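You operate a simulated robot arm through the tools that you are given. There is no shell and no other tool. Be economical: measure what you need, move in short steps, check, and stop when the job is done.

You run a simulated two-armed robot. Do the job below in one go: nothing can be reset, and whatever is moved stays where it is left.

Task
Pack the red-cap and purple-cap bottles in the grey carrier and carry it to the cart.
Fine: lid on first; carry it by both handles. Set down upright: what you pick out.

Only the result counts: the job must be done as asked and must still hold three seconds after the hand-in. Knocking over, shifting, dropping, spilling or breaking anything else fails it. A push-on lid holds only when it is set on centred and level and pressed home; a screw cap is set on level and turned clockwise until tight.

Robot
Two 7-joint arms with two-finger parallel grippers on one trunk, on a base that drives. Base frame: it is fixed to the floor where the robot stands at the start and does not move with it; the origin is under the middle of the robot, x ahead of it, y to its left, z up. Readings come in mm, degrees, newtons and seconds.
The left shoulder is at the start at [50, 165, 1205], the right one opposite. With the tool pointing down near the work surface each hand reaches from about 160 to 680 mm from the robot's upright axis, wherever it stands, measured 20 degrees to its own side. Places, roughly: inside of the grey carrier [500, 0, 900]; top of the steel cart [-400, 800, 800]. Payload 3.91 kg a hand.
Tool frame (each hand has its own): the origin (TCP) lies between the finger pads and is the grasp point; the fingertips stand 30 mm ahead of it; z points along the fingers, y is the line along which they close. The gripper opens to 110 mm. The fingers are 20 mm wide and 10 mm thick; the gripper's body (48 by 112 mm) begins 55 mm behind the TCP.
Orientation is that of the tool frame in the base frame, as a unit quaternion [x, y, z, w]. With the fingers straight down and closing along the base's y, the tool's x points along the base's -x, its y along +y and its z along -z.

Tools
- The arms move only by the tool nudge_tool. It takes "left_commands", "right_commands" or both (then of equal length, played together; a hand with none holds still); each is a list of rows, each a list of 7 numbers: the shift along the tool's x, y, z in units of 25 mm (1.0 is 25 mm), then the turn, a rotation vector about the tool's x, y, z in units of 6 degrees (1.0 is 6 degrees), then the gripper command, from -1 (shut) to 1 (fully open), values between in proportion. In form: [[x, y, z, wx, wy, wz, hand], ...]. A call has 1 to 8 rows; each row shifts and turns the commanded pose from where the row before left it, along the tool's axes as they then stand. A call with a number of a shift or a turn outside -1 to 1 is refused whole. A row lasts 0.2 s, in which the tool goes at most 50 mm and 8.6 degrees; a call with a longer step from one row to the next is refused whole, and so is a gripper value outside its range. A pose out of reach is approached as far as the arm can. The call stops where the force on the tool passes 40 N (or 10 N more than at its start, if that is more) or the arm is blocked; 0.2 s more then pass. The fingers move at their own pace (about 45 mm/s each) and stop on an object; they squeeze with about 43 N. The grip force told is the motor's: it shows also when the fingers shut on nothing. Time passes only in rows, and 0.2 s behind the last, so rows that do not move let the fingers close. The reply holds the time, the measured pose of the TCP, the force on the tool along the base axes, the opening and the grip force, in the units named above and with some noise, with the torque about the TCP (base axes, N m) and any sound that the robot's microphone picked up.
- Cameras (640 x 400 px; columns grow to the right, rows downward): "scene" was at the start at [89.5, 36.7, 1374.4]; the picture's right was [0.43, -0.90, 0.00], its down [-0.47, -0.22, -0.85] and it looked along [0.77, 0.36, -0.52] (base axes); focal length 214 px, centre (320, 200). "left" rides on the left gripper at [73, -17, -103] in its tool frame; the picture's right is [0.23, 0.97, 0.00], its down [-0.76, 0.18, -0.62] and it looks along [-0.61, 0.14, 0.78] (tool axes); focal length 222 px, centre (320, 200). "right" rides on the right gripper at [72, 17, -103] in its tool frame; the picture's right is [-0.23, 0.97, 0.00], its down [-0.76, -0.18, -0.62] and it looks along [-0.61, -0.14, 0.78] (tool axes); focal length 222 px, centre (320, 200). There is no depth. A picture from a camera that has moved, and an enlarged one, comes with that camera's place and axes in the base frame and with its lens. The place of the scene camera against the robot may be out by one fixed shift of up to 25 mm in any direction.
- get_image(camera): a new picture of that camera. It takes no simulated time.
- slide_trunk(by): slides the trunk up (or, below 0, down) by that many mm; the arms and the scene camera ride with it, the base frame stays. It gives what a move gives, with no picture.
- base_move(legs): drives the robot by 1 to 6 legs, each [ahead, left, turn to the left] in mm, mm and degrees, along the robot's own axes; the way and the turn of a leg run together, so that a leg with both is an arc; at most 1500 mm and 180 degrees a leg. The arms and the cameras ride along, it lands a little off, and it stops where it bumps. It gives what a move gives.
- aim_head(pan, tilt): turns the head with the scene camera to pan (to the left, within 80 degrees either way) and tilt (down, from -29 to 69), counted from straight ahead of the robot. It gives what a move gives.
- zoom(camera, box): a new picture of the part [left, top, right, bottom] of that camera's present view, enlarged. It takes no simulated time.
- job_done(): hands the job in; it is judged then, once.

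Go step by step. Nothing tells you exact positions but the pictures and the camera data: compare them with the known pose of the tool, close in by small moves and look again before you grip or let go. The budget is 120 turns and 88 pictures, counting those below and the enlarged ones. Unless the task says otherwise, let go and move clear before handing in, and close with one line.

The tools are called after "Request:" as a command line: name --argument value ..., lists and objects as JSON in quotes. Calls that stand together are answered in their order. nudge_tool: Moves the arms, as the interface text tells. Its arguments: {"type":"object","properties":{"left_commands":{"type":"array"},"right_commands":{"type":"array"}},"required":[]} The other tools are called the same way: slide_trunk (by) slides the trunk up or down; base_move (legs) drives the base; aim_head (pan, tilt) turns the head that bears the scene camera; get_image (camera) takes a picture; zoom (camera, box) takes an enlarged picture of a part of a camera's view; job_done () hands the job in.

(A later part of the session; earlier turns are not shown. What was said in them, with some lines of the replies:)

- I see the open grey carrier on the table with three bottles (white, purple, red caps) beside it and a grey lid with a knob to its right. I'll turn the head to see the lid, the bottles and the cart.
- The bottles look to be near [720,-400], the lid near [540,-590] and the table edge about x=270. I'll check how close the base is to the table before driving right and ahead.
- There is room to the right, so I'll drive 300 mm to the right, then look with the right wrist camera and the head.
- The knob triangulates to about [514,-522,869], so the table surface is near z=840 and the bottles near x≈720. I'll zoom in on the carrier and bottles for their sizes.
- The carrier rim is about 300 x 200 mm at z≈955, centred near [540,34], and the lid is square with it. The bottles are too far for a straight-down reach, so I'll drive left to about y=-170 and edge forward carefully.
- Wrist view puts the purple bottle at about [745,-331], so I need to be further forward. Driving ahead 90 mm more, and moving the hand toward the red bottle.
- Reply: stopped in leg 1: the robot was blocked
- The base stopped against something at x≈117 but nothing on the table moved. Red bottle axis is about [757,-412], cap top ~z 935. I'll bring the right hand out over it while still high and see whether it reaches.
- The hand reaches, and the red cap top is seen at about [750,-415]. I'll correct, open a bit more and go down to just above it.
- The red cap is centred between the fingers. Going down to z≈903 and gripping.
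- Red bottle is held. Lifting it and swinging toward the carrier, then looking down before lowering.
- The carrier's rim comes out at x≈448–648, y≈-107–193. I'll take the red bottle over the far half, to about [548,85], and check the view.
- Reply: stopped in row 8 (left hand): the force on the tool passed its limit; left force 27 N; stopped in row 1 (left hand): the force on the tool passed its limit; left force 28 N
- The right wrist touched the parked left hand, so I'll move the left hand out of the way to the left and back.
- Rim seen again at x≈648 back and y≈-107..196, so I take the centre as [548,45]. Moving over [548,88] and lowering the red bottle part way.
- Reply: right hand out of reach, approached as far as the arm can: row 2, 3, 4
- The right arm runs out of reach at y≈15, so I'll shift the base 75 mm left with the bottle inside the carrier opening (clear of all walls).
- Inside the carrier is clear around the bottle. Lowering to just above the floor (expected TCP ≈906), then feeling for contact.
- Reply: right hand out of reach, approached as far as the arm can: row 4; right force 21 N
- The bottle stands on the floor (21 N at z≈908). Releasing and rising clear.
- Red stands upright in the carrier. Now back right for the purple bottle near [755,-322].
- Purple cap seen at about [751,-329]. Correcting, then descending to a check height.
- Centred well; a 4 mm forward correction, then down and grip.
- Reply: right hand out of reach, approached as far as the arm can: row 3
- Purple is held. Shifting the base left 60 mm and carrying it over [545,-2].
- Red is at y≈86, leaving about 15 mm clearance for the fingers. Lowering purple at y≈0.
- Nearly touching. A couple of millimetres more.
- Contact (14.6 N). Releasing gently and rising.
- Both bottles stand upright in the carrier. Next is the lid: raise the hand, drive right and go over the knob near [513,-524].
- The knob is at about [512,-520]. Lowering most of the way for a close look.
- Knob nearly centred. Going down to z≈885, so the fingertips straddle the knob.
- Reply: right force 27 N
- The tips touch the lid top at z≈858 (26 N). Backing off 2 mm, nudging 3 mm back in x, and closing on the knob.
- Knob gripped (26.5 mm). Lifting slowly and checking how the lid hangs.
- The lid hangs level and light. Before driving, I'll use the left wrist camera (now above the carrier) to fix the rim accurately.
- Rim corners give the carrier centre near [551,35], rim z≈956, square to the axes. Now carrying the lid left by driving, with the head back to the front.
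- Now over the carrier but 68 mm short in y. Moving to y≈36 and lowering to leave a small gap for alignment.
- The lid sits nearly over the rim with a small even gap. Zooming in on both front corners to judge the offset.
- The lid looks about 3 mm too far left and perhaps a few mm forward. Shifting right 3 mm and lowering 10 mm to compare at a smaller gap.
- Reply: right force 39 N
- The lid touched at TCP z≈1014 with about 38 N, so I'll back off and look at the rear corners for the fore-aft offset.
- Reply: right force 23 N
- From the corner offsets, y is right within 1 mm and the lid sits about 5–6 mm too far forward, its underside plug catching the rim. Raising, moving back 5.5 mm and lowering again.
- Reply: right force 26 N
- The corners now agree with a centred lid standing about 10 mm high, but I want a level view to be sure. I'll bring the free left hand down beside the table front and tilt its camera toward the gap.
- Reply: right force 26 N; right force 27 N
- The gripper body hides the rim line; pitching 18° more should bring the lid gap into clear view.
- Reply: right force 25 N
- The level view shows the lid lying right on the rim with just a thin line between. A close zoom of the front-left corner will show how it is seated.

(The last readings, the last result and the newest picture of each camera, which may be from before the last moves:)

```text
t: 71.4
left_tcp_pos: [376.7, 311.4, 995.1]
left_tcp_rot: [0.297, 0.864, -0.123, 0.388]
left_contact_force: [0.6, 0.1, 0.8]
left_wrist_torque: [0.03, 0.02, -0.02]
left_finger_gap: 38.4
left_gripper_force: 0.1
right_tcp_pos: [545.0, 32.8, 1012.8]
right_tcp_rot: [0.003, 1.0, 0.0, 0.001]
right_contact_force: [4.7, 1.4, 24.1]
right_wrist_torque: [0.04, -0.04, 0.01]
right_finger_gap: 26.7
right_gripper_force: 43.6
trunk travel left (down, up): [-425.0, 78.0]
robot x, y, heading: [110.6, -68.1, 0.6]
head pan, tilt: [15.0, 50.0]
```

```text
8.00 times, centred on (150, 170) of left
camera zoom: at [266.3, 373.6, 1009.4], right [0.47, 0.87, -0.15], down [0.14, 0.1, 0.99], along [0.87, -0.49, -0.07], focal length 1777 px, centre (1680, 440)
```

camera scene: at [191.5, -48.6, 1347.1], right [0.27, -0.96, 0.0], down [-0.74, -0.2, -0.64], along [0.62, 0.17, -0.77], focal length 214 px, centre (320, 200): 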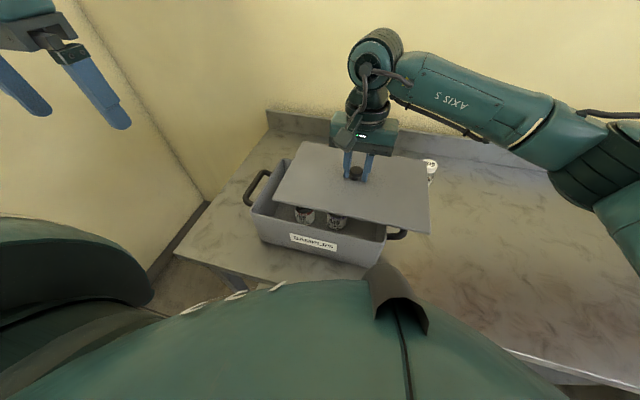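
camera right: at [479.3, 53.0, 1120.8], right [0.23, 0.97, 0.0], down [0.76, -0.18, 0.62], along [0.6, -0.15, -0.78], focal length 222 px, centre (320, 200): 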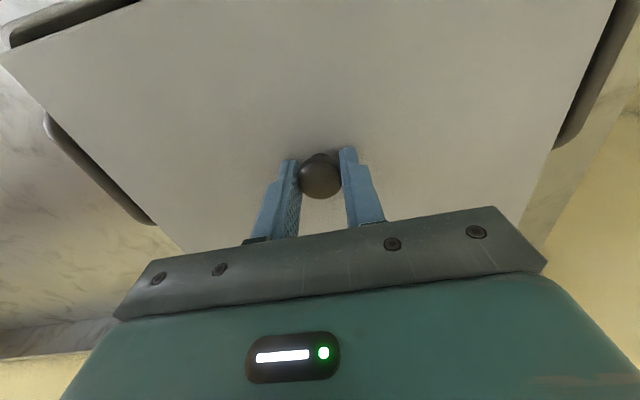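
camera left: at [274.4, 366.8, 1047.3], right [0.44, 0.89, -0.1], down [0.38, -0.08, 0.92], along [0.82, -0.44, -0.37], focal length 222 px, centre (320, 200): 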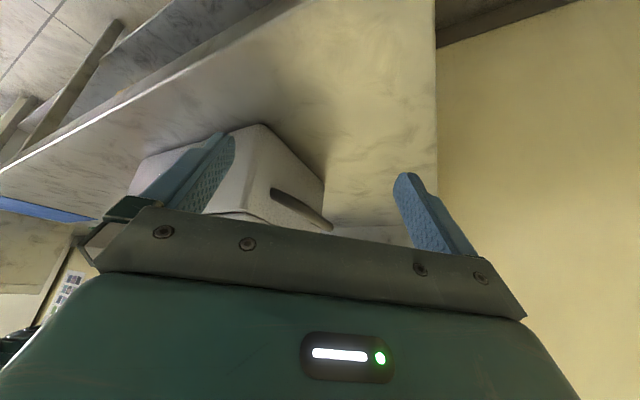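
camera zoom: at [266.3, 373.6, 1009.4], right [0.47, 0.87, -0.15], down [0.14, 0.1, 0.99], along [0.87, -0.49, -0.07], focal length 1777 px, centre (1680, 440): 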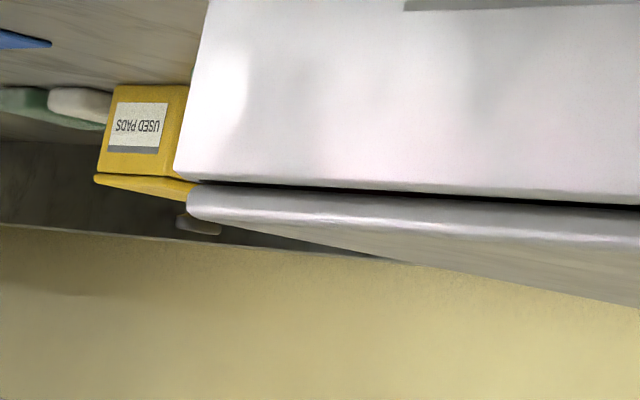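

Treating the rim as z≈974, all camera rays agree on a rim of about 290 x 190 mm centred near [539,33], so the lid overlaps it all round and is still about 6–7 mm too far forward. Raising, moving back 6.5 mm and right 1.5 mm, then lowering to light contact.

Request:
nudge_tool --right_commands '[[0, 0, -0.3, 0, 0, 0, -1], [0.26, -0.06, 0, 0, 0, 0, -1], [0, 0, 0, 0, 0, 0, -1], [0, 0, 0.2, 0, 0, 0, -1]]'

Request:
zoom --camera "left" --box '[110, 135, 270, 235]'

Request:
zoom --camera "scene" --box '[228, 190, 268, 215]'

Request:
zoom --camera "scene" --box '[365, 225, 405, 250]'

```text
t: 72.4
left_tcp_pos: [377.4, 310.6, 994.8]
left_tcp_rot: [0.297, 0.865, -0.124, 0.386]
left_contact_force: [-0.2, -0.9, 0.0]
left_wrist_torque: [0.04, 0.04, -0.02]
left_finger_gap: 38.1
left_gripper_force: 0.2
right_tcp_pos: [539.8, 30.9, 1014.0]
right_tcp_rot: [0.004, 1.0, -0.001, -0.001]
right_contact_force: [-0.2, -0.2, -1.3]
right_wrist_torque: [0.02, -0.01, 0.01]
right_finger_gap: 26.7
right_gripper_force: 43.2
trunk travel left (down, up): [-425.0, 78.0]
robot x, y, heading: [110.2, -70.0, 0.5]
head pan, tilt: [15.0, 50.0]
```

```text
4.00 times, centred on (190, 185) of left
camera zoom: at [267.3, 373.8, 1009.2], right [0.47, 0.87, -0.15], down [0.14, 0.1, 0.99], along [0.87, -0.49, -0.07], focal length 888 px, centre (840, 260)
```

zoom: 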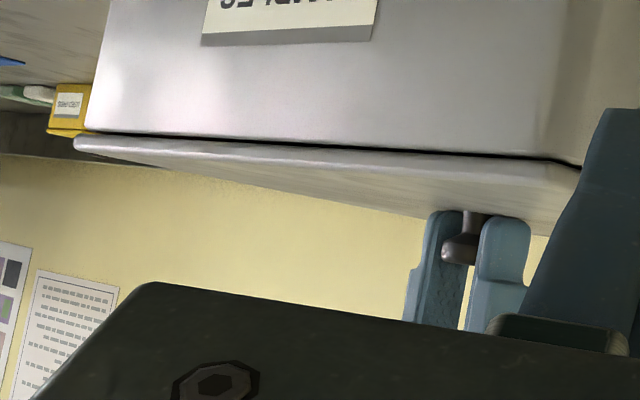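

```text
16.00 times, centred on (248, 202) of scene
camera zoom: at [191.6, -49.2, 1347.1], right [0.27, -0.96, 0.0], down [-0.74, -0.2, -0.64], along [0.62, 0.17, -0.77], focal length 3432 px, centre (1472, 160)
```

zoom: 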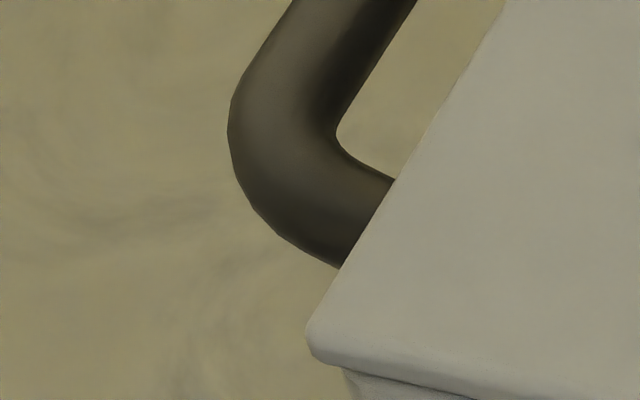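

```text
16.00 times, centred on (385, 238) of scene
camera zoom: at [191.6, -49.2, 1347.1], right [0.27, -0.96, 0.0], down [-0.74, -0.2, -0.64], along [0.62, 0.17, -0.77], focal length 3432 px, centre (-720, -400)
```

zoom: 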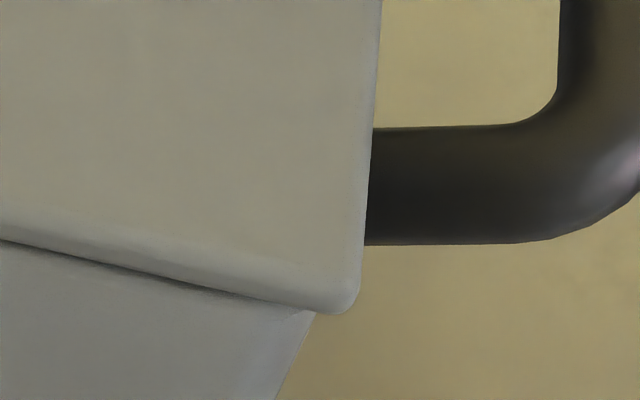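

No contact now at z≈1014, y overhang looks equal on both sides (~3.6 mm), and the lid front is about flush with the rim front. Checking the back-left corner in the left camera.

Request:
zoom --camera "left" --box '[284, 165, 348, 205]'

```text
10.00 times, centred on (316, 185) of left
camera zoom: at [267.3, 373.8, 1009.2], right [0.47, 0.87, -0.15], down [0.14, 0.1, 0.99], along [0.87, -0.49, -0.07], focal length 2221 px, centre (360, 350)
```

zoom: 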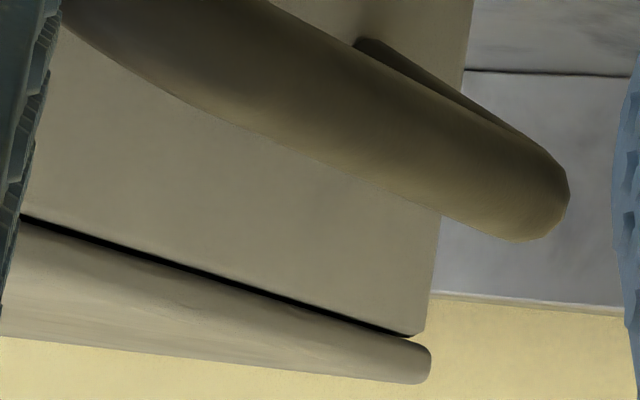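

Front edge is flush within about 1 mm, sides are symmetric and the back corner lines up, so the lid is centred. Lowering it now onto the rim and pressing gradually.

Request:
nudge_tool --right_commands '[[0, 0, 0.12, 0, 0, 0, -1], [0, 0, 0.12, 0, 0, 0, -1], [0, 0, 0.12, 0, 0, 0, -1], [0, 0, 0.12, 0, 0, 0, -1], [0, 0, 0.12, 0, 0, 0, -1], [0, 0, 0.12, 0, 0, 0, -1]]'

```text
t: 73.2
left_tcp_pos: [375.3, 310.4, 994.9]
left_tcp_rot: [0.298, 0.864, -0.123, 0.386]
left_contact_force: [0.2, 0.1, 0.0]
left_wrist_torque: [-0.01, 0.0, -0.04]
left_finger_gap: 38.4
left_gripper_force: 0.1
right_tcp_pos: [539.5, 32.1, 1013.1]
right_tcp_rot: [0.004, 1.0, 0.003, 0.003]
right_contact_force: [-5.3, -5.2, 13.6]
right_wrist_torque: [-0.63, 0.25, -0.2]
right_finger_gap: 26.7
right_gripper_force: 43.1
trunk travel left (down, up): [-425.0, 78.0]
robot x, y, heading: [108.7, -68.4, 0.3]
head pan, tilt: [15.0, 50.0]
heard: snap
stopped in row 3 (right hand): the force on the tool passed its limit (the readings are from after the stop); the commanded pose is now the measured one
```

A snap was heard, so the lid has seated. I'll release the knob, rise, and check the lid from the side.

Request:
nudge_tool --right_commands '[[0, 0, 0, 0, 0, 0, -0.2], [0, 0, 0, 0, 0, 0, -0.2], [0, 0, -0.5, 0, 0, 0, -0.2], [0, 0, -1, 0, 0, 0, -0.2], [0, 0, -1, 0, 0, 0, -0.2], [0, 0, -1, 0, 0, 0, -0.2]]'

Request:
zoom --camera "left" --box '[100, 95, 356, 255]'

```text
t: 74.6
left_tcp_pos: [376.7, 309.9, 994.1]
left_tcp_rot: [0.298, 0.864, -0.124, 0.386]
left_contact_force: [-0.1, -0.3, -0.6]
left_wrist_torque: [0.01, -0.01, 0.0]
left_finger_gap: 38.5
left_gripper_force: 0.0
right_tcp_pos: [540.9, 29.8, 1098.6]
right_tcp_rot: [0.004, 1.0, 0.001, 0.001]
right_contact_force: [0.0, 0.1, 0.3]
right_wrist_torque: [-0.03, -0.03, 0.0]
right_finger_gap: 43.9
right_gripper_force: 0.0
trunk travel left (down, up): [-425.0, 78.0]
robot x, y, heading: [110.8, -68.2, 0.5]
head pan, tilt: [15.0, 50.0]
```

```text
2.50 times, centred on (228, 175) of left
camera zoom: at [267.1, 373.7, 1009.2], right [0.47, 0.87, -0.15], down [0.14, 0.1, 0.99], along [0.87, -0.49, -0.07], focal length 555 px, centre (550, 262)
```

zoom: 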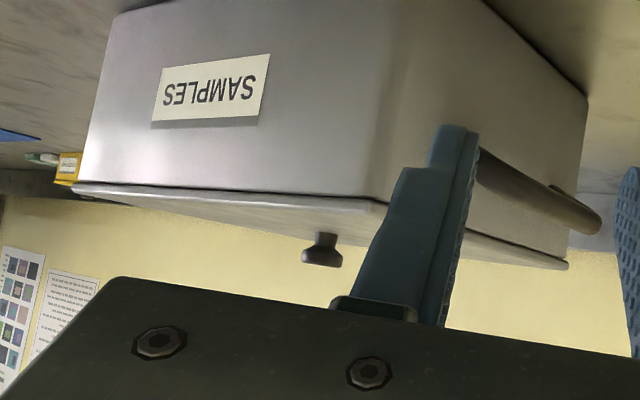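

The lid is flush all round and the knob is free. Now I restore the left hand to point straight down, then drive left so that both hands straddle the carrier.

Request:
nudge_tool --left_commands '[[0, 0, 0, 0, 1, 0, -0.3], [0, 0, 0, 0, 1, 0, -0.3], [0, 0, 0, 0, 1, 0, -0.3], [0, 0, 0, 0, 1, 0, -0.3], [0, 0, 0, 0, 1, 0, -0.3], [0, 0, 0, 0, 1, 0, -0.3], [0, 0, 0, 0, 1, 0, -0.3], [0, 0, 0, 0, 1, 0, -0.3]]'

Request:
nudge_tool --left_commands '[[0, 0, -1, 0, 0, -0.896, -0.3], [0, 0, -1, 0, 0, -0.896, -0.3], [0, 0, -1, 0, 0, -0.896, -0.3], [0, 0, -1, 0, 0, -0.896, -0.3], [0, 0, -0.5, 0, 0, -0.896, -0.3], [0, 0, 0, 0, 0, -0.896, -0.3], [0, 0, 0, 0, 0, -0.896, -0.3]]' --right_commands '[[0, -1, 0, 0, 0, 0, -0.25], [0, -1, 0, 0, 0, 0, -0.25], [0, -1, 0, 0, 0, 0, -0.25], [0, -1, 0, 0, 0, 0, -0.25], [0, -1, 0, 0, 0, 0, -0.25], [0, -1, 0, 0, 0, 0, -0.25], [0, -1, 0, 0, 0, 0, -0.25]]'

Request:
base_move --legs '[[0, 100, 0]]'

```text
t: 76.4
left_tcp_pos: [376.6, 310.5, 994.3]
left_tcp_rot: [0.321, 0.947, 0.008, 0.0]
left_contact_force: [0.2, 0.5, 0.8]
left_wrist_torque: [-0.02, 0.01, -0.02]
left_finger_gap: 38.3
left_gripper_force: 0.0
right_tcp_pos: [541.3, 30.6, 1099.1]
right_tcp_rot: [0.005, 1.0, 0.003, 0.002]
right_contact_force: [-0.4, -0.7, -0.3]
right_wrist_torque: [-0.01, 0.0, 0.0]
right_finger_gap: 44.2
right_gripper_force: 0.1
trunk travel left (down, up): [-425.0, 78.0]
robot x, y, heading: [106.0, -72.2, 0.5]
head pan, tilt: [15.0, 50.0]
```

```text
t: 78.0
left_tcp_pos: [375.1, 307.9, 1105.7]
left_tcp_rot: [-0.002, 1.0, 0.007, 0.004]
left_contact_force: [0.2, 0.1, 0.9]
left_wrist_torque: [-0.02, -0.04, -0.01]
left_finger_gap: 38.6
left_gripper_force: 0.0
right_tcp_pos: [540.1, -144.1, 1096.0]
right_tcp_rot: [0.003, 1.0, 0.003, 0.003]
right_contact_force: [0.0, 0.7, 0.1]
right_wrist_torque: [0.02, 0.01, -0.05]
right_finger_gap: 41.4
right_gripper_force: 0.1
trunk travel left (down, up): [-425.0, 78.0]
robot x, y, heading: [109.8, -69.8, 0.5]
head pan, tilt: [15.0, 50.0]
```

```text
t: 79.1
left_tcp_pos: [376.2, 408.7, 1105.6]
left_tcp_rot: [-0.002, 1.0, 0.007, 0.004]
left_contact_force: [0.7, -0.5, 0.4]
left_wrist_torque: [-0.03, -0.02, -0.04]
left_finger_gap: 38.5
left_gripper_force: 0.1
right_tcp_pos: [539.8, -43.7, 1097.4]
right_tcp_rot: [0.003, 1.0, 0.002, 0.002]
right_contact_force: [-0.3, 0.6, 0.4]
right_wrist_torque: [-0.01, 0.03, -0.01]
right_finger_gap: 41.5
right_gripper_force: 0.1
trunk travel left (down, up): [-425.0, 78.0]
robot x, y, heading: [111.1, 29.8, 0.5]
head pan, tilt: [15.0, 50.0]
```

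Both hands to above the handles: left to [539,221], right to [539,-155], then a look from each wrist.

Request:
nudge_tool --left_commands '[[-0.82, -0.94, 0, 0, 0, 0, -0.3], [-0.82, -0.94, 0, 0, 0, 0, -0.3], [-0.82, -0.94, 0, 0, 0, 0, -0.3], [-0.82, -0.94, 0, 0, 0, 0, -0.3], [-0.82, -0.94, 0, 0, 0, 0, -0.3], [-0.82, -0.94, 0.6, 0, 0, 0, -0.3], [-0.82, -0.94, 0.8, 0, 0, 0, -0.3], [-0.82, -0.94, 0.8, 0, 0, 0, -0.3]]' --right_commands '[[0, -0.56, 0, 0, 0, 0, -0.3], [0, -0.56, 0, 0, 0, 0, -0.3], [0, -0.56, 0, 0, 0, 0, -0.3], [0, -0.56, 0, 0, 0, 0, -0.3], [0, -0.56, 0, 0, 0, 0, -0.3], [0, -0.56, 0.6, 0, 0, 0, -0.3], [0, -0.56, 0.6, 0, 0, 0, -0.3], [0, -0.56, 0.7, 0, 0, 0, -0.3]]'

Request:
get_image --camera "left"

Request:
get_image --camera "right"

```text
t: 80.9
left_tcp_pos: [542.2, 223.8, 1049.6]
left_tcp_rot: [-0.002, 1.0, 0.007, 0.003]
left_contact_force: [0.3, 0.0, 0.8]
left_wrist_torque: [0.0, -0.02, 0.02]
left_finger_gap: 38.5
left_gripper_force: 0.0
right_tcp_pos: [539.7, -155.6, 1047.3]
right_tcp_rot: [0.004, 1.0, 0.002, 0.001]
right_contact_force: [0.7, -0.4, -0.2]
right_wrist_torque: [0.02, 0.03, -0.03]
right_finger_gap: 38.7
right_gripper_force: 0.0
trunk travel left (down, up): [-425.0, 78.0]
robot x, y, heading: [108.7, 27.4, 0.8]
head pan, tilt: [15.0, 50.0]
```

```text
24 pictures are left
camera left: at [470.1, 205.9, 1151.3], right [-0.23, 0.97, 0.01], down [0.76, 0.17, 0.63], along [0.61, 0.15, -0.78], focal length 222 px, centre (320, 200)
```

left: 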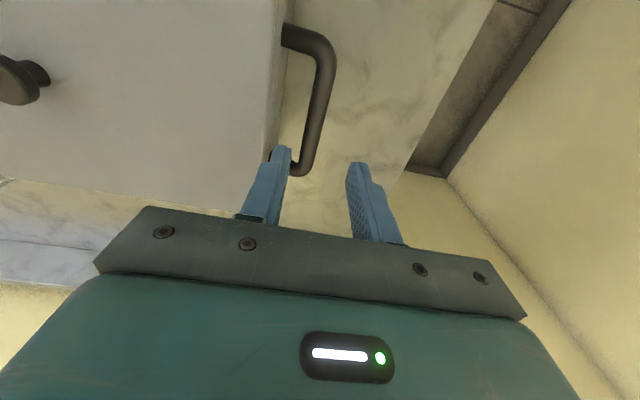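

```text
23 pictures are left
camera right: at [467.5, -139.0, 1150.2], right [0.23, 0.97, 0.01], down [0.76, -0.19, 0.63], along [0.61, -0.14, -0.78], focal length 222 px, centre (320, 200)
```

right: 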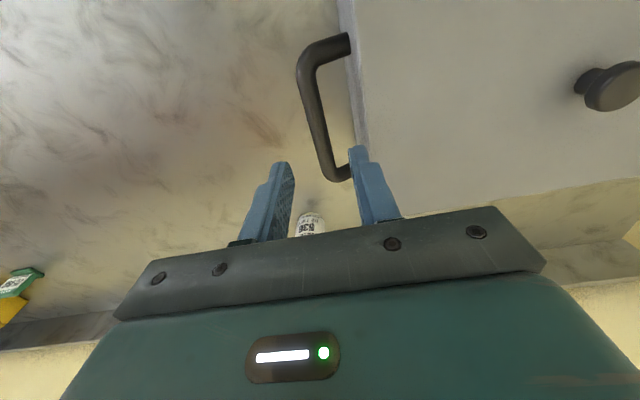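

Handle bars are at y≈217 and y≈-152 (x centre 536, z≈950). Lining up with 2 mm outward bias and descending to grip height.

Request:
nudge_tool --left_commands '[[0.2, -0.2, 0, 0, 0, 0, -0.35], [0, 0, 1, 0, 0, 0, -0.35], [0, 0, 1, 0, 0, 0, -0.35], [0, 0, 0.6, 0, 0, 0, -0.35], [0, 0, 0.6, 0, 0, 0, -0.35], [0, 0, 0.6, 0, 0, 0, -0.35], [0, 0, 0, 0, 0, 0, -0.35]]' --right_commands '[[0.1, 0.08, 0, 0, 0, 0, -0.35], [0, 0, 1, 0, 0, 0, -0.35], [0, 0, 1, 0, 0, 0, -0.35], [0, 0, 0.6, 0, 0, 0, -0.35], [0, 0, 0.6, 0, 0, 0, -0.35], [0, 0, 0.6, 0, 0, 0, -0.35], [0, 0, 0, 0, 0, 0, -0.35]]'

Request:
get_image --camera "left"

Request:
get_image --camera "right"

```text
t: 82.5
left_tcp_pos: [537.0, 218.7, 953.8]
left_tcp_rot: [-0.001, 1.0, 0.007, 0.003]
left_contact_force: [-0.1, -0.2, 0.1]
left_wrist_torque: [0.01, -0.01, -0.01]
left_finger_gap: 35.8
left_gripper_force: 0.0
right_tcp_pos: [537.6, -153.4, 953.1]
right_tcp_rot: [0.004, 1.0, 0.003, 0.002]
right_contact_force: [-0.5, -0.3, -1.5]
right_wrist_torque: [0.0, 0.03, 0.01]
right_finger_gap: 35.8
right_gripper_force: 0.0
trunk travel left (down, up): [-425.0, 78.0]
robot x, y, heading: [111.4, 33.4, 0.6]
head pan, tilt: [15.0, 50.0]
```

```text
22 pictures are left
camera left: at [464.6, 200.1, 1056.4], right [-0.23, 0.97, 0.01], down [0.76, 0.17, 0.63], along [0.61, 0.15, -0.78], focal length 222 px, centre (320, 200)
```

left: 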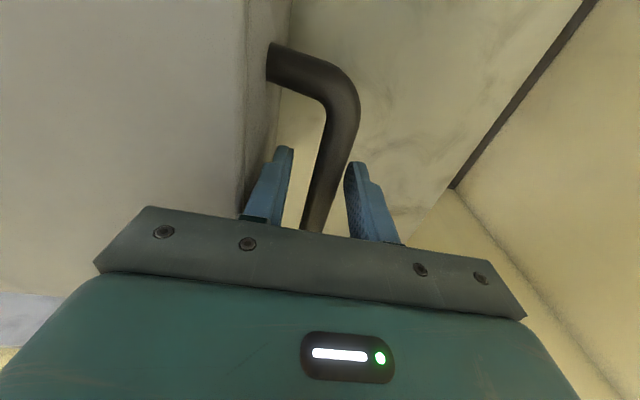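

```text
21 pictures are left
camera right: at [465.9, -137.1, 1056.4], right [0.23, 0.97, 0.01], down [0.76, -0.19, 0.63], along [0.61, -0.14, -0.78], focal length 222 px, centre (320, 200)
```

right: 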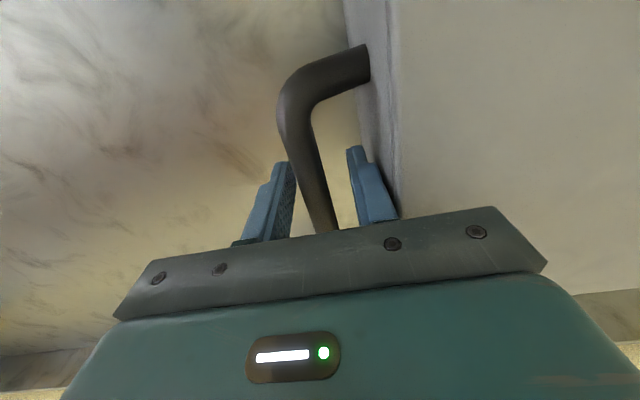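

Both bars sit between the fingers. Closing both hands.

Request:
nudge_tool --left_commands '[[0, 0, 0, 0, 0, 0, -1], [0, 0, 0, 0, 0, 0, -1], [0, 0, 0, 0, 0, 0, -1], [0, 0, 0, 0, 0, 0, -1]]' --right_commands '[[0, 0, 0, 0, 0, 0, -1], [0, 0, 0, 0, 0, 0, -1], [0, 0, 0, 0, 0, 0, -1], [0, 0, 0, 0, 0, 0, -1]]'

Request:
nudge_tool --left_commands '[[0, 0, -0.3, 0, 0, 0, -1], [0, 0, -0.3, 0, 0, 0, -1], [0, 0, 0, 0, 0, 0, -1]]' --right_commands '[[0, 0, -0.3, 0, 0, 0, -1], [0, 0, -0.3, 0, 0, 0, -1], [0, 0, 0, 0, 0, 0, -1]]'

Request:
get_image --camera "scene"

```text
t: 83.5
left_tcp_pos: [538.3, 218.6, 954.2]
left_tcp_rot: [-0.003, 1.0, 0.009, 0.003]
left_contact_force: [1.4, 22.9, 2.5]
left_wrist_torque: [-0.02, -0.04, -0.18]
left_finger_gap: 15.4
left_gripper_force: 43.4
right_tcp_pos: [538.3, -157.2, 952.9]
right_tcp_rot: [0.005, 1.0, 0.0, 0.002]
right_contact_force: [-1.1, -26.1, 0.1]
right_wrist_torque: [0.12, -0.19, 0.39]
right_finger_gap: 15.7
right_gripper_force: 43.2
trunk travel left (down, up): [-425.0, 78.0]
robot x, y, heading: [109.3, 33.8, 0.5]
head pan, tilt: [15.0, 50.0]
```

```text
t: 84.3
left_tcp_pos: [537.3, 220.4, 967.9]
left_tcp_rot: [-0.002, 1.0, 0.011, 0.001]
left_contact_force: [0.4, 28.6, -4.6]
left_wrist_torque: [-0.08, -0.58, -0.14]
left_finger_gap: 15.2
left_gripper_force: 43.3
right_tcp_pos: [538.9, -155.9, 968.5]
right_tcp_rot: [0.005, 1.0, -0.001, 0.0]
right_contact_force: [-0.8, -27.7, -5.2]
right_wrist_torque: [0.0, 0.59, 0.43]
right_finger_gap: 15.3
right_gripper_force: 42.4
trunk travel left (down, up): [-425.0, 78.0]
robot x, y, heading: [108.9, 30.6, 0.4]
head pan, tilt: [15.0, 50.0]
```

```text
20 pictures are left
camera scene: at [191.4, 50.0, 1347.0], right [0.27, -0.96, 0.0], down [-0.74, -0.2, -0.64], along [0.62, 0.17, -0.77], focal length 214 px, centre (320, 200)
```

scene: 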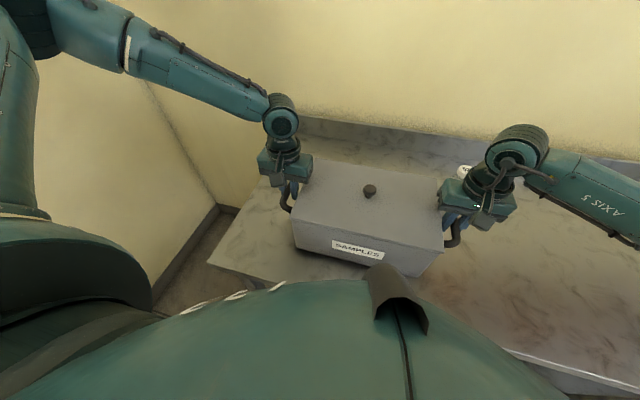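

Both handles are gripped and the carrier is up about 15 mm; an outward pull of ~27 N shows the bars are a bit wider than my commanded span, so I'll widen by 2 mm each and keep lifting.

Request:
nudge_tool --left_commands '[[0, 0.09, -0.2, 0, 0, 0, -1], [0, 0, -0.6, 0, 0, 0, -1], [0, 0, -0.6, 0, 0, 0, -1], [0, 0, -0.6, 0, 0, 0, -1], [0, 0, -0.6, 0, 0, 0, -1], [0, 0, 0, 0, 0, 0, -1]]' --right_commands '[[0, -0.09, -0.2, 0, 0, 0, -1], [0, 0, -0.6, 0, 0, 0, -1], [0, 0, -0.6, 0, 0, 0, -1], [0, 0, -0.6, 0, 0, 0, -1], [0, 0, -0.6, 0, 0, 0, -1], [0, 0, 0, 0, 0, 0, -1]]'

Request:
get_image --camera "scene"

```text
t: 85.7
left_tcp_pos: [536.4, 219.9, 1035.7]
left_tcp_rot: [-0.002, 1.0, 0.008, 0.003]
left_contact_force: [0.7, 17.6, -5.9]
left_wrist_torque: [0.04, 0.14, -0.06]
left_finger_gap: 15.5
left_gripper_force: 42.9
right_tcp_pos: [536.3, -156.3, 1034.4]
right_tcp_rot: [0.003, 1.0, 0.003, 0.002]
right_contact_force: [-0.4, -18.2, -5.0]
right_wrist_torque: [0.16, -0.12, 0.39]
right_finger_gap: 15.6
right_gripper_force: 43.3
trunk travel left (down, up): [-425.0, 78.0]
robot x, y, heading: [109.7, 28.4, 0.6]
head pan, tilt: [15.0, 50.0]
```

```text
19 pictures are left
camera scene: at [191.6, 50.0, 1347.0], right [0.27, -0.96, 0.0], down [-0.74, -0.2, -0.64], along [0.62, 0.17, -0.77], focal length 214 px, centre (320, 200)
```

scene: 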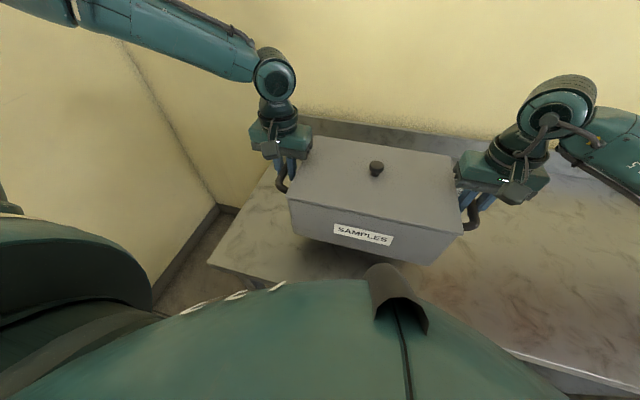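

The carrier hangs level by both handles, clear of the table. I'll back away from the table and look left for the cart.

Request:
base_move --legs '[[-300, 0, 0]]'

Request:
aim_head --pan 80 --tilt 35

Request:
get_image --camera "scene"

```text
t: 87.8
left_tcp_pos: [239.2, 215.1, 1034.9]
left_tcp_rot: [0.0, 1.0, 0.008, 0.003]
left_contact_force: [0.8, 17.1, -5.5]
left_wrist_torque: [-0.04, 0.02, -0.04]
left_finger_gap: 15.4
left_gripper_force: 42.9
right_tcp_pos: [237.1, -161.6, 1034.7]
right_tcp_rot: [0.007, 1.0, 0.002, 0.001]
right_contact_force: [-0.4, -15.9, -6.1]
right_wrist_torque: [0.06, 0.05, 0.33]
right_finger_gap: 15.3
right_gripper_force: 43.1
trunk travel left (down, up): [-425.0, 78.0]
robot x, y, heading: [-185.2, 28.7, 0.1]
head pan, tilt: [15.0, 50.0]
```

```text
t: 89.1
left_tcp_pos: [239.6, 214.7, 1035.9]
left_tcp_rot: [0.0, 1.0, 0.007, 0.003]
left_contact_force: [0.3, 0.9, -4.9]
left_wrist_torque: [0.0, -0.02, -0.1]
left_finger_gap: 15.5
left_gripper_force: 43.5
right_tcp_pos: [237.1, -160.7, 1033.1]
right_tcp_rot: [0.007, 1.0, 0.003, 0.002]
right_contact_force: [-0.2, -1.7, -4.8]
right_wrist_torque: [-0.04, 0.01, 0.34]
right_finger_gap: 15.5
right_gripper_force: 43.5
trunk travel left (down, up): [-425.0, 78.0]
robot x, y, heading: [-191.6, 27.8, 0.6]
head pan, tilt: [80.0, 35.0]
```

```text
18 pictures are left
camera scene: at [-165.9, 114.3, 1368.8], right [0.99, -0.17, 0.0], down [-0.1, -0.57, -0.82], along [0.14, 0.81, -0.57], focal length 214 px, centre (320, 200)
```

scene: 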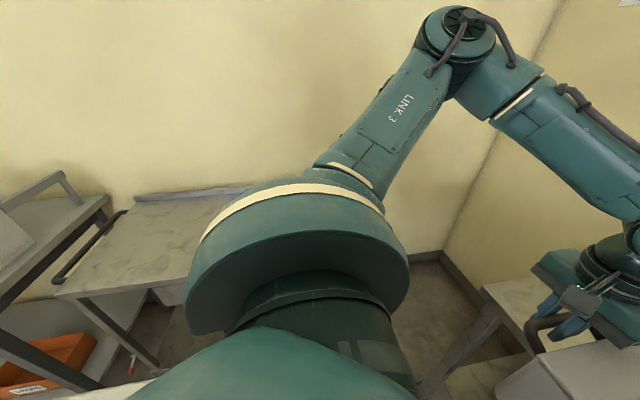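

The marble-topped cart with the dark push bar is to the left-rear, under the given spot. Turning 90° left to face it.

Request:
base_move --legs '[[0, -60, 0], [0, 0, 45], [0, 0, 45]]'

Request:
aim_head --pan 0 --tilt 35

Request:
get_image --camera "scene"

```text
t: 94.2
left_tcp_pos: [-379.2, 394.5, 1034.8]
left_tcp_rot: [0.71, -0.704, -0.007, 0.004]
left_contact_force: [-2.8, 0.4, -4.9]
left_wrist_torque: [0.01, -0.02, -0.09]
left_finger_gap: 15.7
left_gripper_force: 43.4
right_tcp_pos: [-3.3, 396.6, 1034.3]
right_tcp_rot: [-0.705, 0.709, 0.002, 0.0]
right_contact_force: [2.6, -0.6, -5.4]
right_wrist_torque: [-0.03, -0.03, 0.37]
right_finger_gap: 15.2
right_gripper_force: 42.5
trunk travel left (down, up): [-425.0, 78.0]
robot x, y, heading: [-188.6, -27.3, 90.4]
head pan, tilt: [80.0, 35.0]
```

```text
t: 95.8
left_tcp_pos: [-377.9, 396.3, 1033.8]
left_tcp_rot: [0.709, -0.705, -0.007, 0.004]
left_contact_force: [-0.7, 1.6, -5.6]
left_wrist_torque: [-0.01, 0.01, -0.1]
left_finger_gap: 15.4
left_gripper_force: 43.3
right_tcp_pos: [-3.2, 397.0, 1033.2]
right_tcp_rot: [-0.706, 0.709, 0.002, -0.001]
right_contact_force: [0.1, -0.7, -5.3]
right_wrist_torque: [-0.02, 0.0, 0.31]
right_finger_gap: 15.4
right_gripper_force: 42.8
trunk travel left (down, up): [-425.0, 78.0]
robot x, y, heading: [-188.2, -33.3, 90.6]
head pan, tilt: [0.0, 35.0]
```

```text
17 pictures are left
camera scene: at [-212.3, 85.3, 1368.8], right [1.0, 0.01, 0.0], down [0.01, -0.57, -0.82], along [-0.01, 0.82, -0.57], focal length 214 px, centre (320, 200)
```

scene: 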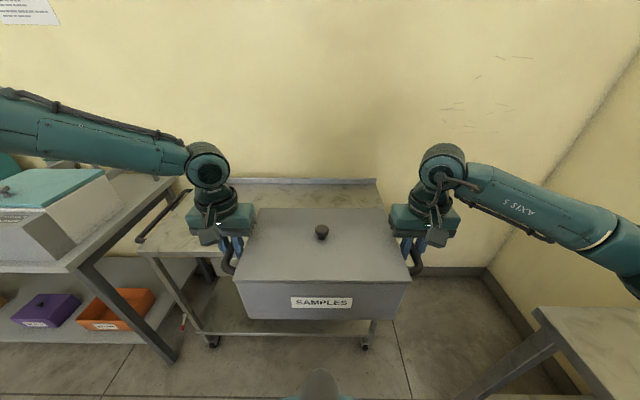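

The cart top spans about x -830..60, y 582..1050 and looks empty. I'll drive ahead 280 and left 100, staying short of touching the wheeled cart, then extend the arms.

Request:
base_move --legs '[[0, 100, 0], [250, 0, -0.5]]'

Request:
get_image --camera "scene"

```text
t: 98.4
left_tcp_pos: [-473.9, 650.7, 1035.1]
left_tcp_rot: [-0.706, 0.708, 0.007, -0.003]
left_contact_force: [-0.2, 1.0, -5.0]
left_wrist_torque: [-0.06, 0.02, -0.12]
left_finger_gap: 15.4
left_gripper_force: 43.3
right_tcp_pos: [-98.6, 650.0, 1032.7]
right_tcp_rot: [-0.702, 0.712, 0.001, -0.001]
right_contact_force: [-0.3, -1.4, -5.4]
right_wrist_torque: [-0.01, -0.01, 0.31]
right_finger_gap: 15.0
right_gripper_force: 43.2
trunk travel left (down, up): [-425.0, 78.0]
robot x, y, heading: [-292.1, 223.6, 90.3]
head pan, tilt: [0.0, 35.0]
```

```text
16 pictures are left
camera scene: at [-311.0, 339.6, 1368.7], right [1.0, 0.0, 0.0], down [0.0, -0.57, -0.82], along [0.0, 0.82, -0.57], focal length 214 px, centre (320, 200)
```

scene: 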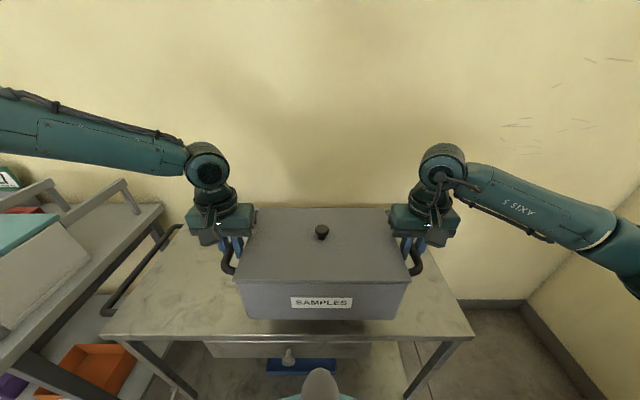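

Cart front edge is at y≈576, clear of the base, and the top is empty. Extending both arms 120 mm forward together, then lowering part way.

Request:
nudge_tool --left_commands '[[-0.7, 0, 0, 0, 0, 0, -1], [-0.7, 0, 0, 0, 0, 0, -1], [-0.7, 0, 0, 0, 0, 0, -1], [-0.7, 0, 0, 0, 0, 0, -1], [-0.7, 0, 0, 0, 0, 0, -1], [-0.7, 0, 0, 0, 0, 0, -1], [-0.6, 0, 0, 0, 0, 0, -1], [0, 0, 0, 0, 0, 0, -1]]' --right_commands '[[-0.7, 0, 0, 0, 0, 0, -1], [-0.7, 0, 0, 0, 0, 0, -1], [-0.7, 0, 0, 0, 0, 0, -1], [-0.7, 0, 0, 0, 0, 0, -1], [-0.7, 0, 0, 0, 0, 0, -1], [-0.7, 0, 0, 0, 0, 0, -1], [-0.6, 0, 0, 0, 0, 0, -1], [0, 0, 0, 0, 0, 0, -1]]'

Request:
nudge_tool --left_commands '[[0, 0, 0.7, 0, 0, 0, -1], [0, 0, 0.7, 0, 0, 0, -1], [0, 0, 0.7, 0, 0, 0, -1], [0, 0, 0.7, 0, 0, 0, -1], [0, 0, 0.7, 0, 0, 0, -1], [0, 0, 0, 0, 0, 0, -1]]' --right_commands '[[0, 0, 0.7, 0, 0, 0, -1], [0, 0, 0.7, 0, 0, 0, -1], [0, 0, 0.7, 0, 0, 0, -1], [0, 0, 0.7, 0, 0, 0, -1], [0, 0, 0.7, 0, 0, 0, -1], [0, 0, 0, 0, 0, 0, -1]]'

Request:
get_image --camera "scene"

```text
t: 100.0
left_tcp_pos: [-483.3, 748.2, 1042.3]
left_tcp_rot: [-0.705, 0.709, 0.003, 0.005]
left_contact_force: [0.9, 4.7, -5.9]
left_wrist_torque: [-0.61, -0.03, 0.95]
left_finger_gap: 15.7
left_gripper_force: 43.1
left hand out of reach, approached as far as the arm can: row 5, 6, 7
right_tcp_pos: [-108.0, 762.4, 1034.7]
right_tcp_rot: [0.711, -0.704, -0.006, 0.007]
right_contact_force: [-0.9, -5.5, -4.8]
right_wrist_torque: [0.64, 0.03, 0.88]
right_finger_gap: 15.8
right_gripper_force: 43.0
trunk travel left (down, up): [-425.0, 78.0]
robot x, y, heading: [-289.3, 223.3, 90.3]
head pan, tilt: [0.0, 35.0]
stopped in row 7 (left hand): the force on the tool passed its limit (the readings are from after the stop); the commanded pose is now the measured one
```

```text
t: 101.0
left_tcp_pos: [-492.1, 732.1, 987.2]
left_tcp_rot: [-0.703, 0.711, 0.001, 0.012]
left_contact_force: [0.6, 3.9, -5.3]
left_wrist_torque: [-0.57, 0.0, 0.87]
left_finger_gap: 16.8
left_gripper_force: 42.9
left hand out of reach, approached as far as the arm can: row 1, 2, 3, 4
right_tcp_pos: [-117.3, 758.8, 969.9]
right_tcp_rot: [0.716, -0.698, -0.011, 0.011]
right_contact_force: [-0.2, -4.0, -4.9]
right_wrist_torque: [0.62, 0.08, 0.85]
right_finger_gap: 15.8
right_gripper_force: 43.1
trunk travel left (down, up): [-425.0, 78.0]
robot x, y, heading: [-287.6, 220.0, 90.1]
head pan, tilt: [0.0, 35.0]
stopped in row 4 (left hand): the force on the tool passed its limit (the readings are from after the stop); the commanded pose is now the measured one
```

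```text
15 pictures are left
camera scene: at [-311.2, 339.1, 1368.7], right [1.0, 0.0, 0.0], down [0.0, -0.57, -0.82], along [0.0, 0.82, -0.57], focal length 214 px, centre (320, 200)
```

scene: 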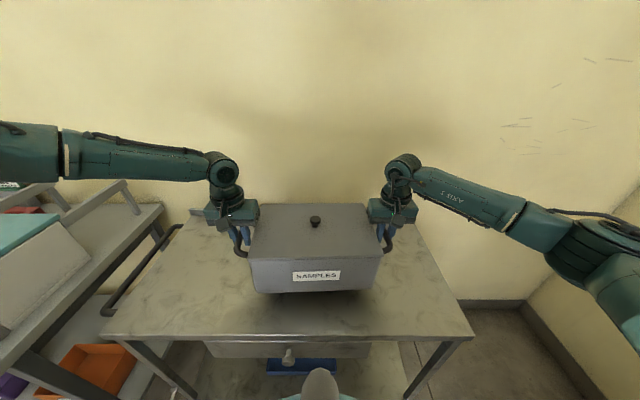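

The left arm hit its reach limit, so the carrier is slightly yawed and tilted. I'll bring both hands back to y≈705 at equal height and undo the small rotations, then lower with the trunk instead.

Request:
nudge_tool --left_commands '[[0.27, 0, 0, -0.07, 0.03, 0, -1], [0.27, 0, 0, -0.07, 0.03, 0, -1], [0.27, 0, 0, -0.07, 0.03, 0, -1], [0.27, 0, 0, -0.07, 0.03, 0, -1], [0, 0, 0, 0, 0, 0, -1]]' --right_commands '[[0.54, 0, -0.17, 0.07, 0, 0.07, -1], [0.54, 0, -0.17, 0.07, 0, 0.07, -1], [0.54, 0, -0.17, 0.07, 0, 0.07, -1], [0.54, 0, -0.17, 0.07, 0, 0.07, -1], [0, 0, 0, 0, 0, 0, -1]]'

Request:
get_image --camera "scene"

```text
t: 102.2
left_tcp_pos: [-491.5, 704.6, 986.7]
left_tcp_rot: [-0.701, 0.713, 0.007, -0.004]
left_contact_force: [5.6, 1.6, -3.9]
left_wrist_torque: [0.3, 0.01, 0.52]
left_finger_gap: 15.6
left_gripper_force: 42.8
right_tcp_pos: [-116.9, 705.7, 986.7]
right_tcp_rot: [-0.704, 0.711, 0.003, -0.001]
right_contact_force: [-6.0, -1.2, -5.2]
right_wrist_torque: [-0.38, 0.04, 0.26]
right_finger_gap: 15.4
right_gripper_force: 43.4
trunk travel left (down, up): [-425.0, 78.0]
robot x, y, heading: [-290.6, 224.4, 90.2]
head pan, tilt: [0.0, 35.0]
```

```text
14 pictures are left
camera scene: at [-311.1, 339.1, 1368.7], right [1.0, 0.0, 0.0], down [0.0, -0.57, -0.82], along [0.0, 0.82, -0.57], focal length 214 px, centre (320, 200)
```

scene: 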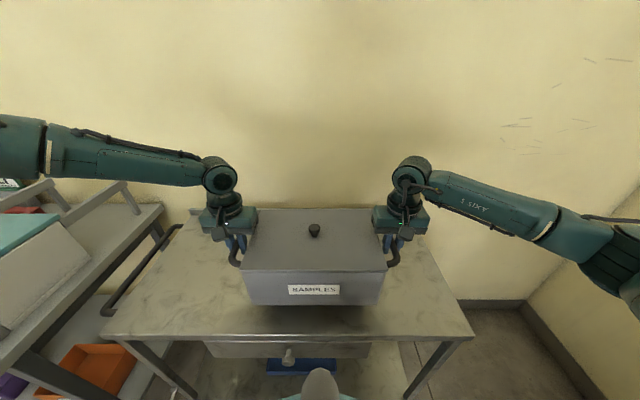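

Carrier is level and square again. Driving 40 mm closer, then lowering with the trunk in stages.

Request:
base_move --legs '[[40, 0, 0]]'

Request:
slide_trunk --by -45

Request:
aim_head --pan 35 --tilt 35

Request:
get_image --camera "scene"

```text
t: 103.0
left_tcp_pos: [-491.8, 746.0, 986.0]
left_tcp_rot: [-0.701, 0.713, 0.006, -0.004]
left_contact_force: [7.5, 3.5, -5.4]
left_wrist_torque: [-0.29, 0.03, 0.62]
left_finger_gap: 15.7
left_gripper_force: 42.7
right_tcp_pos: [-115.2, 744.9, 986.7]
right_tcp_rot: [-0.705, 0.71, 0.002, -0.002]
right_contact_force: [-5.8, -3.0, -4.8]
right_wrist_torque: [0.22, 0.0, 0.32]
right_finger_gap: 15.2
right_gripper_force: 42.8
trunk travel left (down, up): [-425.0, 78.0]
robot x, y, heading: [-288.4, 261.9, 90.1]
head pan, tilt: [0.0, 35.0]
```

```text
t: 103.9
left_tcp_pos: [-492.2, 744.2, 941.9]
left_tcp_rot: [-0.701, 0.713, 0.008, -0.004]
left_contact_force: [0.8, 3.5, -5.2]
left_wrist_torque: [-0.17, 0.02, 0.61]
left_finger_gap: 15.2
left_gripper_force: 42.9
right_tcp_pos: [-115.1, 744.1, 942.4]
right_tcp_rot: [-0.704, 0.71, 0.002, -0.001]
right_contact_force: [-1.2, -2.3, -4.9]
right_wrist_torque: [0.16, -0.04, 0.29]
right_finger_gap: 15.2
right_gripper_force: 43.2
trunk travel left (down, up): [-380.0, 123.0]
robot x, y, heading: [-287.1, 260.7, 89.9]
head pan, tilt: [0.0, 35.0]
```

```text
t: 104.9
left_tcp_pos: [-491.3, 745.0, 942.2]
left_tcp_rot: [-0.7, 0.714, 0.006, -0.003]
left_contact_force: [1.1, 2.4, -5.0]
left_wrist_torque: [0.18, -0.03, 0.6]
left_finger_gap: 15.6
left_gripper_force: 43.2
right_tcp_pos: [-113.7, 744.7, 942.1]
right_tcp_rot: [-0.704, 0.71, 0.003, -0.002]
right_contact_force: [-1.4, -2.4, -5.1]
right_wrist_torque: [-0.2, -0.03, 0.3]
right_finger_gap: 15.7
right_gripper_force: 43.3
trunk travel left (down, up): [-380.0, 123.0]
robot x, y, heading: [-288.5, 263.4, 90.0]
head pan, tilt: [35.0, 35.0]
```

```text
13 pictures are left
camera scene: at [-361.6, 362.6, 1323.8], right [0.82, 0.57, 0.0], down [0.33, -0.47, -0.82], along [-0.47, 0.67, -0.57], focal length 214 px, centre (320, 200)
```

scene: 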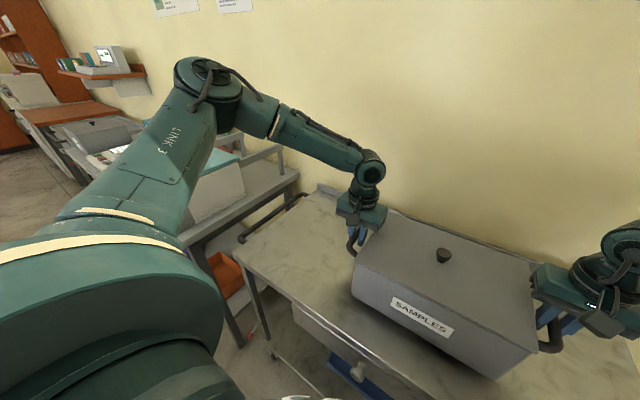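

The elbow stays well above the neighbouring box. Lowering 30 mm more, then in small steps until the load comes off.

Request:
slide_trunk --by -30

Request:
zoom --camera "scene" --box '[280, 170, 600, 370]'

```text
t: 105.6
left_tcp_pos: [-491.7, 747.9, 923.0]
left_tcp_rot: [-0.703, 0.711, 0.013, 0.006]
left_contact_force: [-2.3, -0.1, 13.5]
left_wrist_torque: [-0.49, 0.1, 0.28]
left_finger_gap: 15.3
left_gripper_force: 42.6
right_tcp_pos: [-114.8, 747.9, 923.6]
right_tcp_rot: [-0.703, 0.711, 0.012, 0.004]
right_contact_force: [1.8, -1.7, 11.2]
right_wrist_torque: [0.09, -0.12, 0.25]
right_finger_gap: 15.6
right_gripper_force: 43.0
trunk travel left (down, up): [-351.0, 152.0]
robot x, y, heading: [-289.1, 260.1, 90.0]
head pan, tilt: [35.0, 35.0]
stopped: the force on the tool passed its limit (the readings are from after the stop); the commanded pose is now the measured one
```

```text
2.00 times, centred on (440, 270) of scene
camera zoom: at [-361.6, 359.6, 1295.4], right [0.82, 0.58, 0.0], down [0.33, -0.47, -0.82], along [-0.47, 0.67, -0.57], focal length 429 px, centre (80, 60)
```

zoom: 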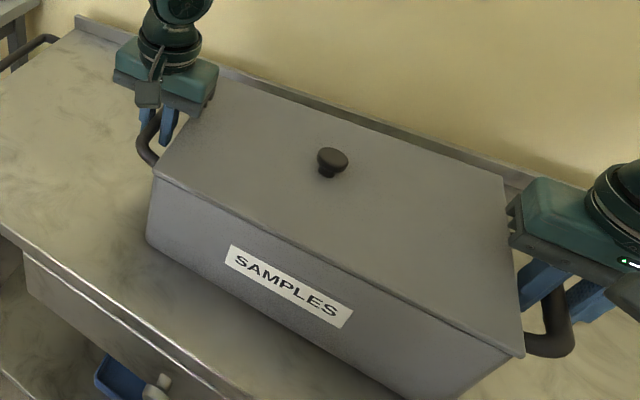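

The carrier is down on the cart (both hands pushing ~12 N up). Easing the load and opening both hands to the same safe width, then rising.

Request:
nudge_tool --left_commands '[[0, 0, -0.04, 0, 0, 0, -1], [0, 0, 0, 0, 0, 0, -0.38], [0, 0, 0, 0, 0, 0, -0.38], [0, 0, 0, 0, 0, 0, -0.38]]' --right_commands '[[0, 0, -0.04, 0, 0, 0, -1], [0, 0, 0, 0, 0, 0, -0.38], [0, 0, 0, 0, 0, 0, -0.38], [0, 0, 0, 0, 0, 0, -0.38]]'

Request:
get_image --camera "left"

Request:
get_image --camera "right"

```text
t: 106.6
left_tcp_pos: [-492.9, 748.1, 921.8]
left_tcp_rot: [-0.702, 0.712, 0.011, 0.004]
left_contact_force: [0.2, 0.0, 0.6]
left_wrist_torque: [0.0, 0.0, 0.01]
left_finger_gap: 34.2
left_gripper_force: 0.0
right_tcp_pos: [-115.5, 747.8, 921.2]
right_tcp_rot: [-0.703, 0.711, 0.009, 0.003]
right_contact_force: [0.2, 0.3, 0.9]
right_wrist_torque: [-0.02, -0.01, -0.01]
right_finger_gap: 34.3
right_gripper_force: 0.0
trunk travel left (down, up): [-351.0, 152.0]
robot x, y, heading: [-290.6, 263.1, 90.2]
head pan, tilt: [35.0, 35.0]
```

```text
11 pictures are left
camera left: at [-474.6, 673.9, 1022.7], right [-0.98, -0.21, 0.01], down [-0.16, 0.75, 0.64], along [-0.14, 0.62, -0.77], focal length 222 px, centre (320, 200)
```

left: 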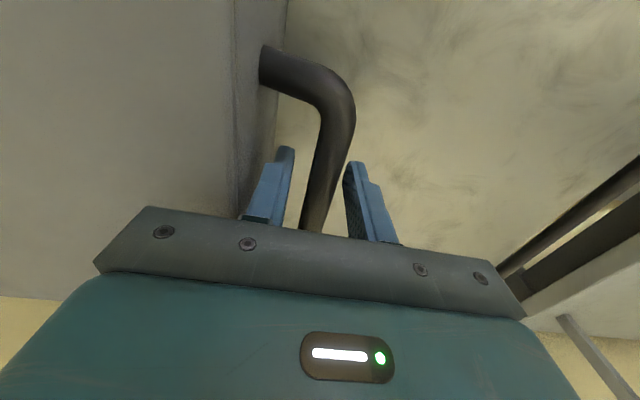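

```text
10 pictures are left
camera right: at [-131.5, 673.9, 1023.1], right [-0.97, 0.24, 0.01], down [0.19, 0.75, 0.64], along [0.14, 0.62, -0.77], focal length 222 px, centre (320, 200)
```

right: 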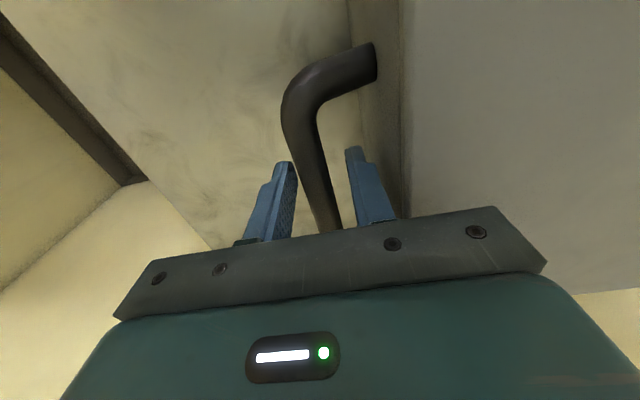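

Fingers are clear of the bars on both sides. Rising straight up with the trunk, then drawing the arms back.

Request:
slide_trunk --by 120

Request:
base_move --legs '[[-200, 0, 0]]'

Request:
aim_head --pan 0 --tilt 35

Request:
get_image --camera "scene"

```text
t: 108.1
left_tcp_pos: [-491.7, 748.1, 1041.1]
left_tcp_rot: [-0.702, 0.712, 0.012, 0.004]
left_contact_force: [-0.3, 0.5, 0.0]
left_wrist_torque: [-0.03, -0.01, 0.0]
left_finger_gap: 34.3
left_gripper_force: 0.0
right_tcp_pos: [-115.8, 747.8, 1041.3]
right_tcp_rot: [-0.703, 0.711, 0.01, 0.003]
right_contact_force: [-0.4, -0.7, 1.1]
right_wrist_torque: [0.0, 0.0, 0.01]
right_finger_gap: 34.0
right_gripper_force: 0.0
trunk travel left (down, up): [-471.0, 32.0]
robot x, y, heading: [-289.5, 261.4, 90.3]
head pan, tilt: [35.0, 35.0]
```

```text
t: 109.7
left_tcp_pos: [-489.3, 545.1, 1042.1]
left_tcp_rot: [-0.702, 0.712, 0.011, 0.005]
left_contact_force: [-0.7, -0.6, -0.4]
left_wrist_torque: [0.02, 0.01, 0.03]
left_finger_gap: 34.1
left_gripper_force: 0.0
right_tcp_pos: [-115.3, 543.7, 1041.5]
right_tcp_rot: [-0.702, 0.712, 0.01, 0.003]
right_contact_force: [-0.1, 0.8, -0.1]
right_wrist_torque: [0.03, 0.03, -0.01]
right_finger_gap: 33.9
right_gripper_force: 0.0
trunk travel left (down, up): [-471.0, 32.0]
robot x, y, heading: [-288.1, 56.2, 90.4]
head pan, tilt: [35.0, 35.0]
```

```text
t: 110.7
left_tcp_pos: [-490.6, 544.6, 1041.2]
left_tcp_rot: [-0.702, 0.712, 0.011, 0.004]
left_contact_force: [0.1, 0.3, 0.1]
left_wrist_torque: [-0.01, 0.0, -0.01]
left_finger_gap: 34.1
left_gripper_force: 0.0
right_tcp_pos: [-114.1, 544.3, 1041.0]
right_tcp_rot: [-0.702, 0.712, 0.009, 0.003]
right_contact_force: [1.4, 0.5, 0.1]
right_wrist_torque: [0.0, 0.02, 0.02]
right_finger_gap: 34.0
right_gripper_force: 0.1
trunk travel left (down, up): [-471.0, 32.0]
robot x, y, heading: [-291.1, 58.5, 89.9]
head pan, tilt: [0.0, 35.0]
```

```text
9 pictures are left
camera scene: at [-310.7, 174.3, 1415.2], right [1.0, 0.0, 0.0], down [0.0, -0.57, -0.82], along [0.0, 0.82, -0.57], focal length 214 px, centre (320, 200)
```

scene: 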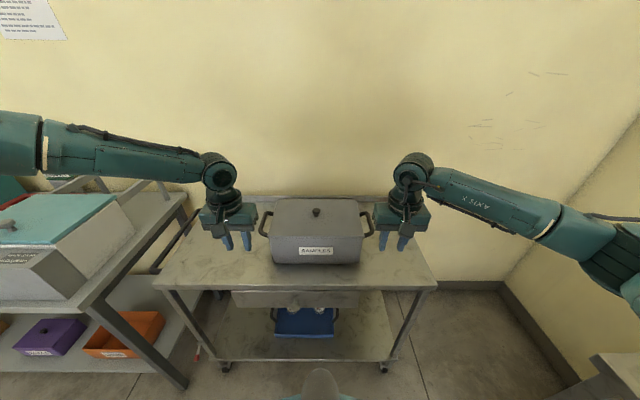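

The carrier stands upright on the cart at about [-304,748] with the lid on, and both hands are clear. Handing in.

Request:
job_done

```text
The job is handed in.
```

The red-cap and purple-cap bottles are upright in the grey carrier with the lid snapped on. I carried it by both handles, set it upright on the cart, then moved both hands clear and handed the job in.
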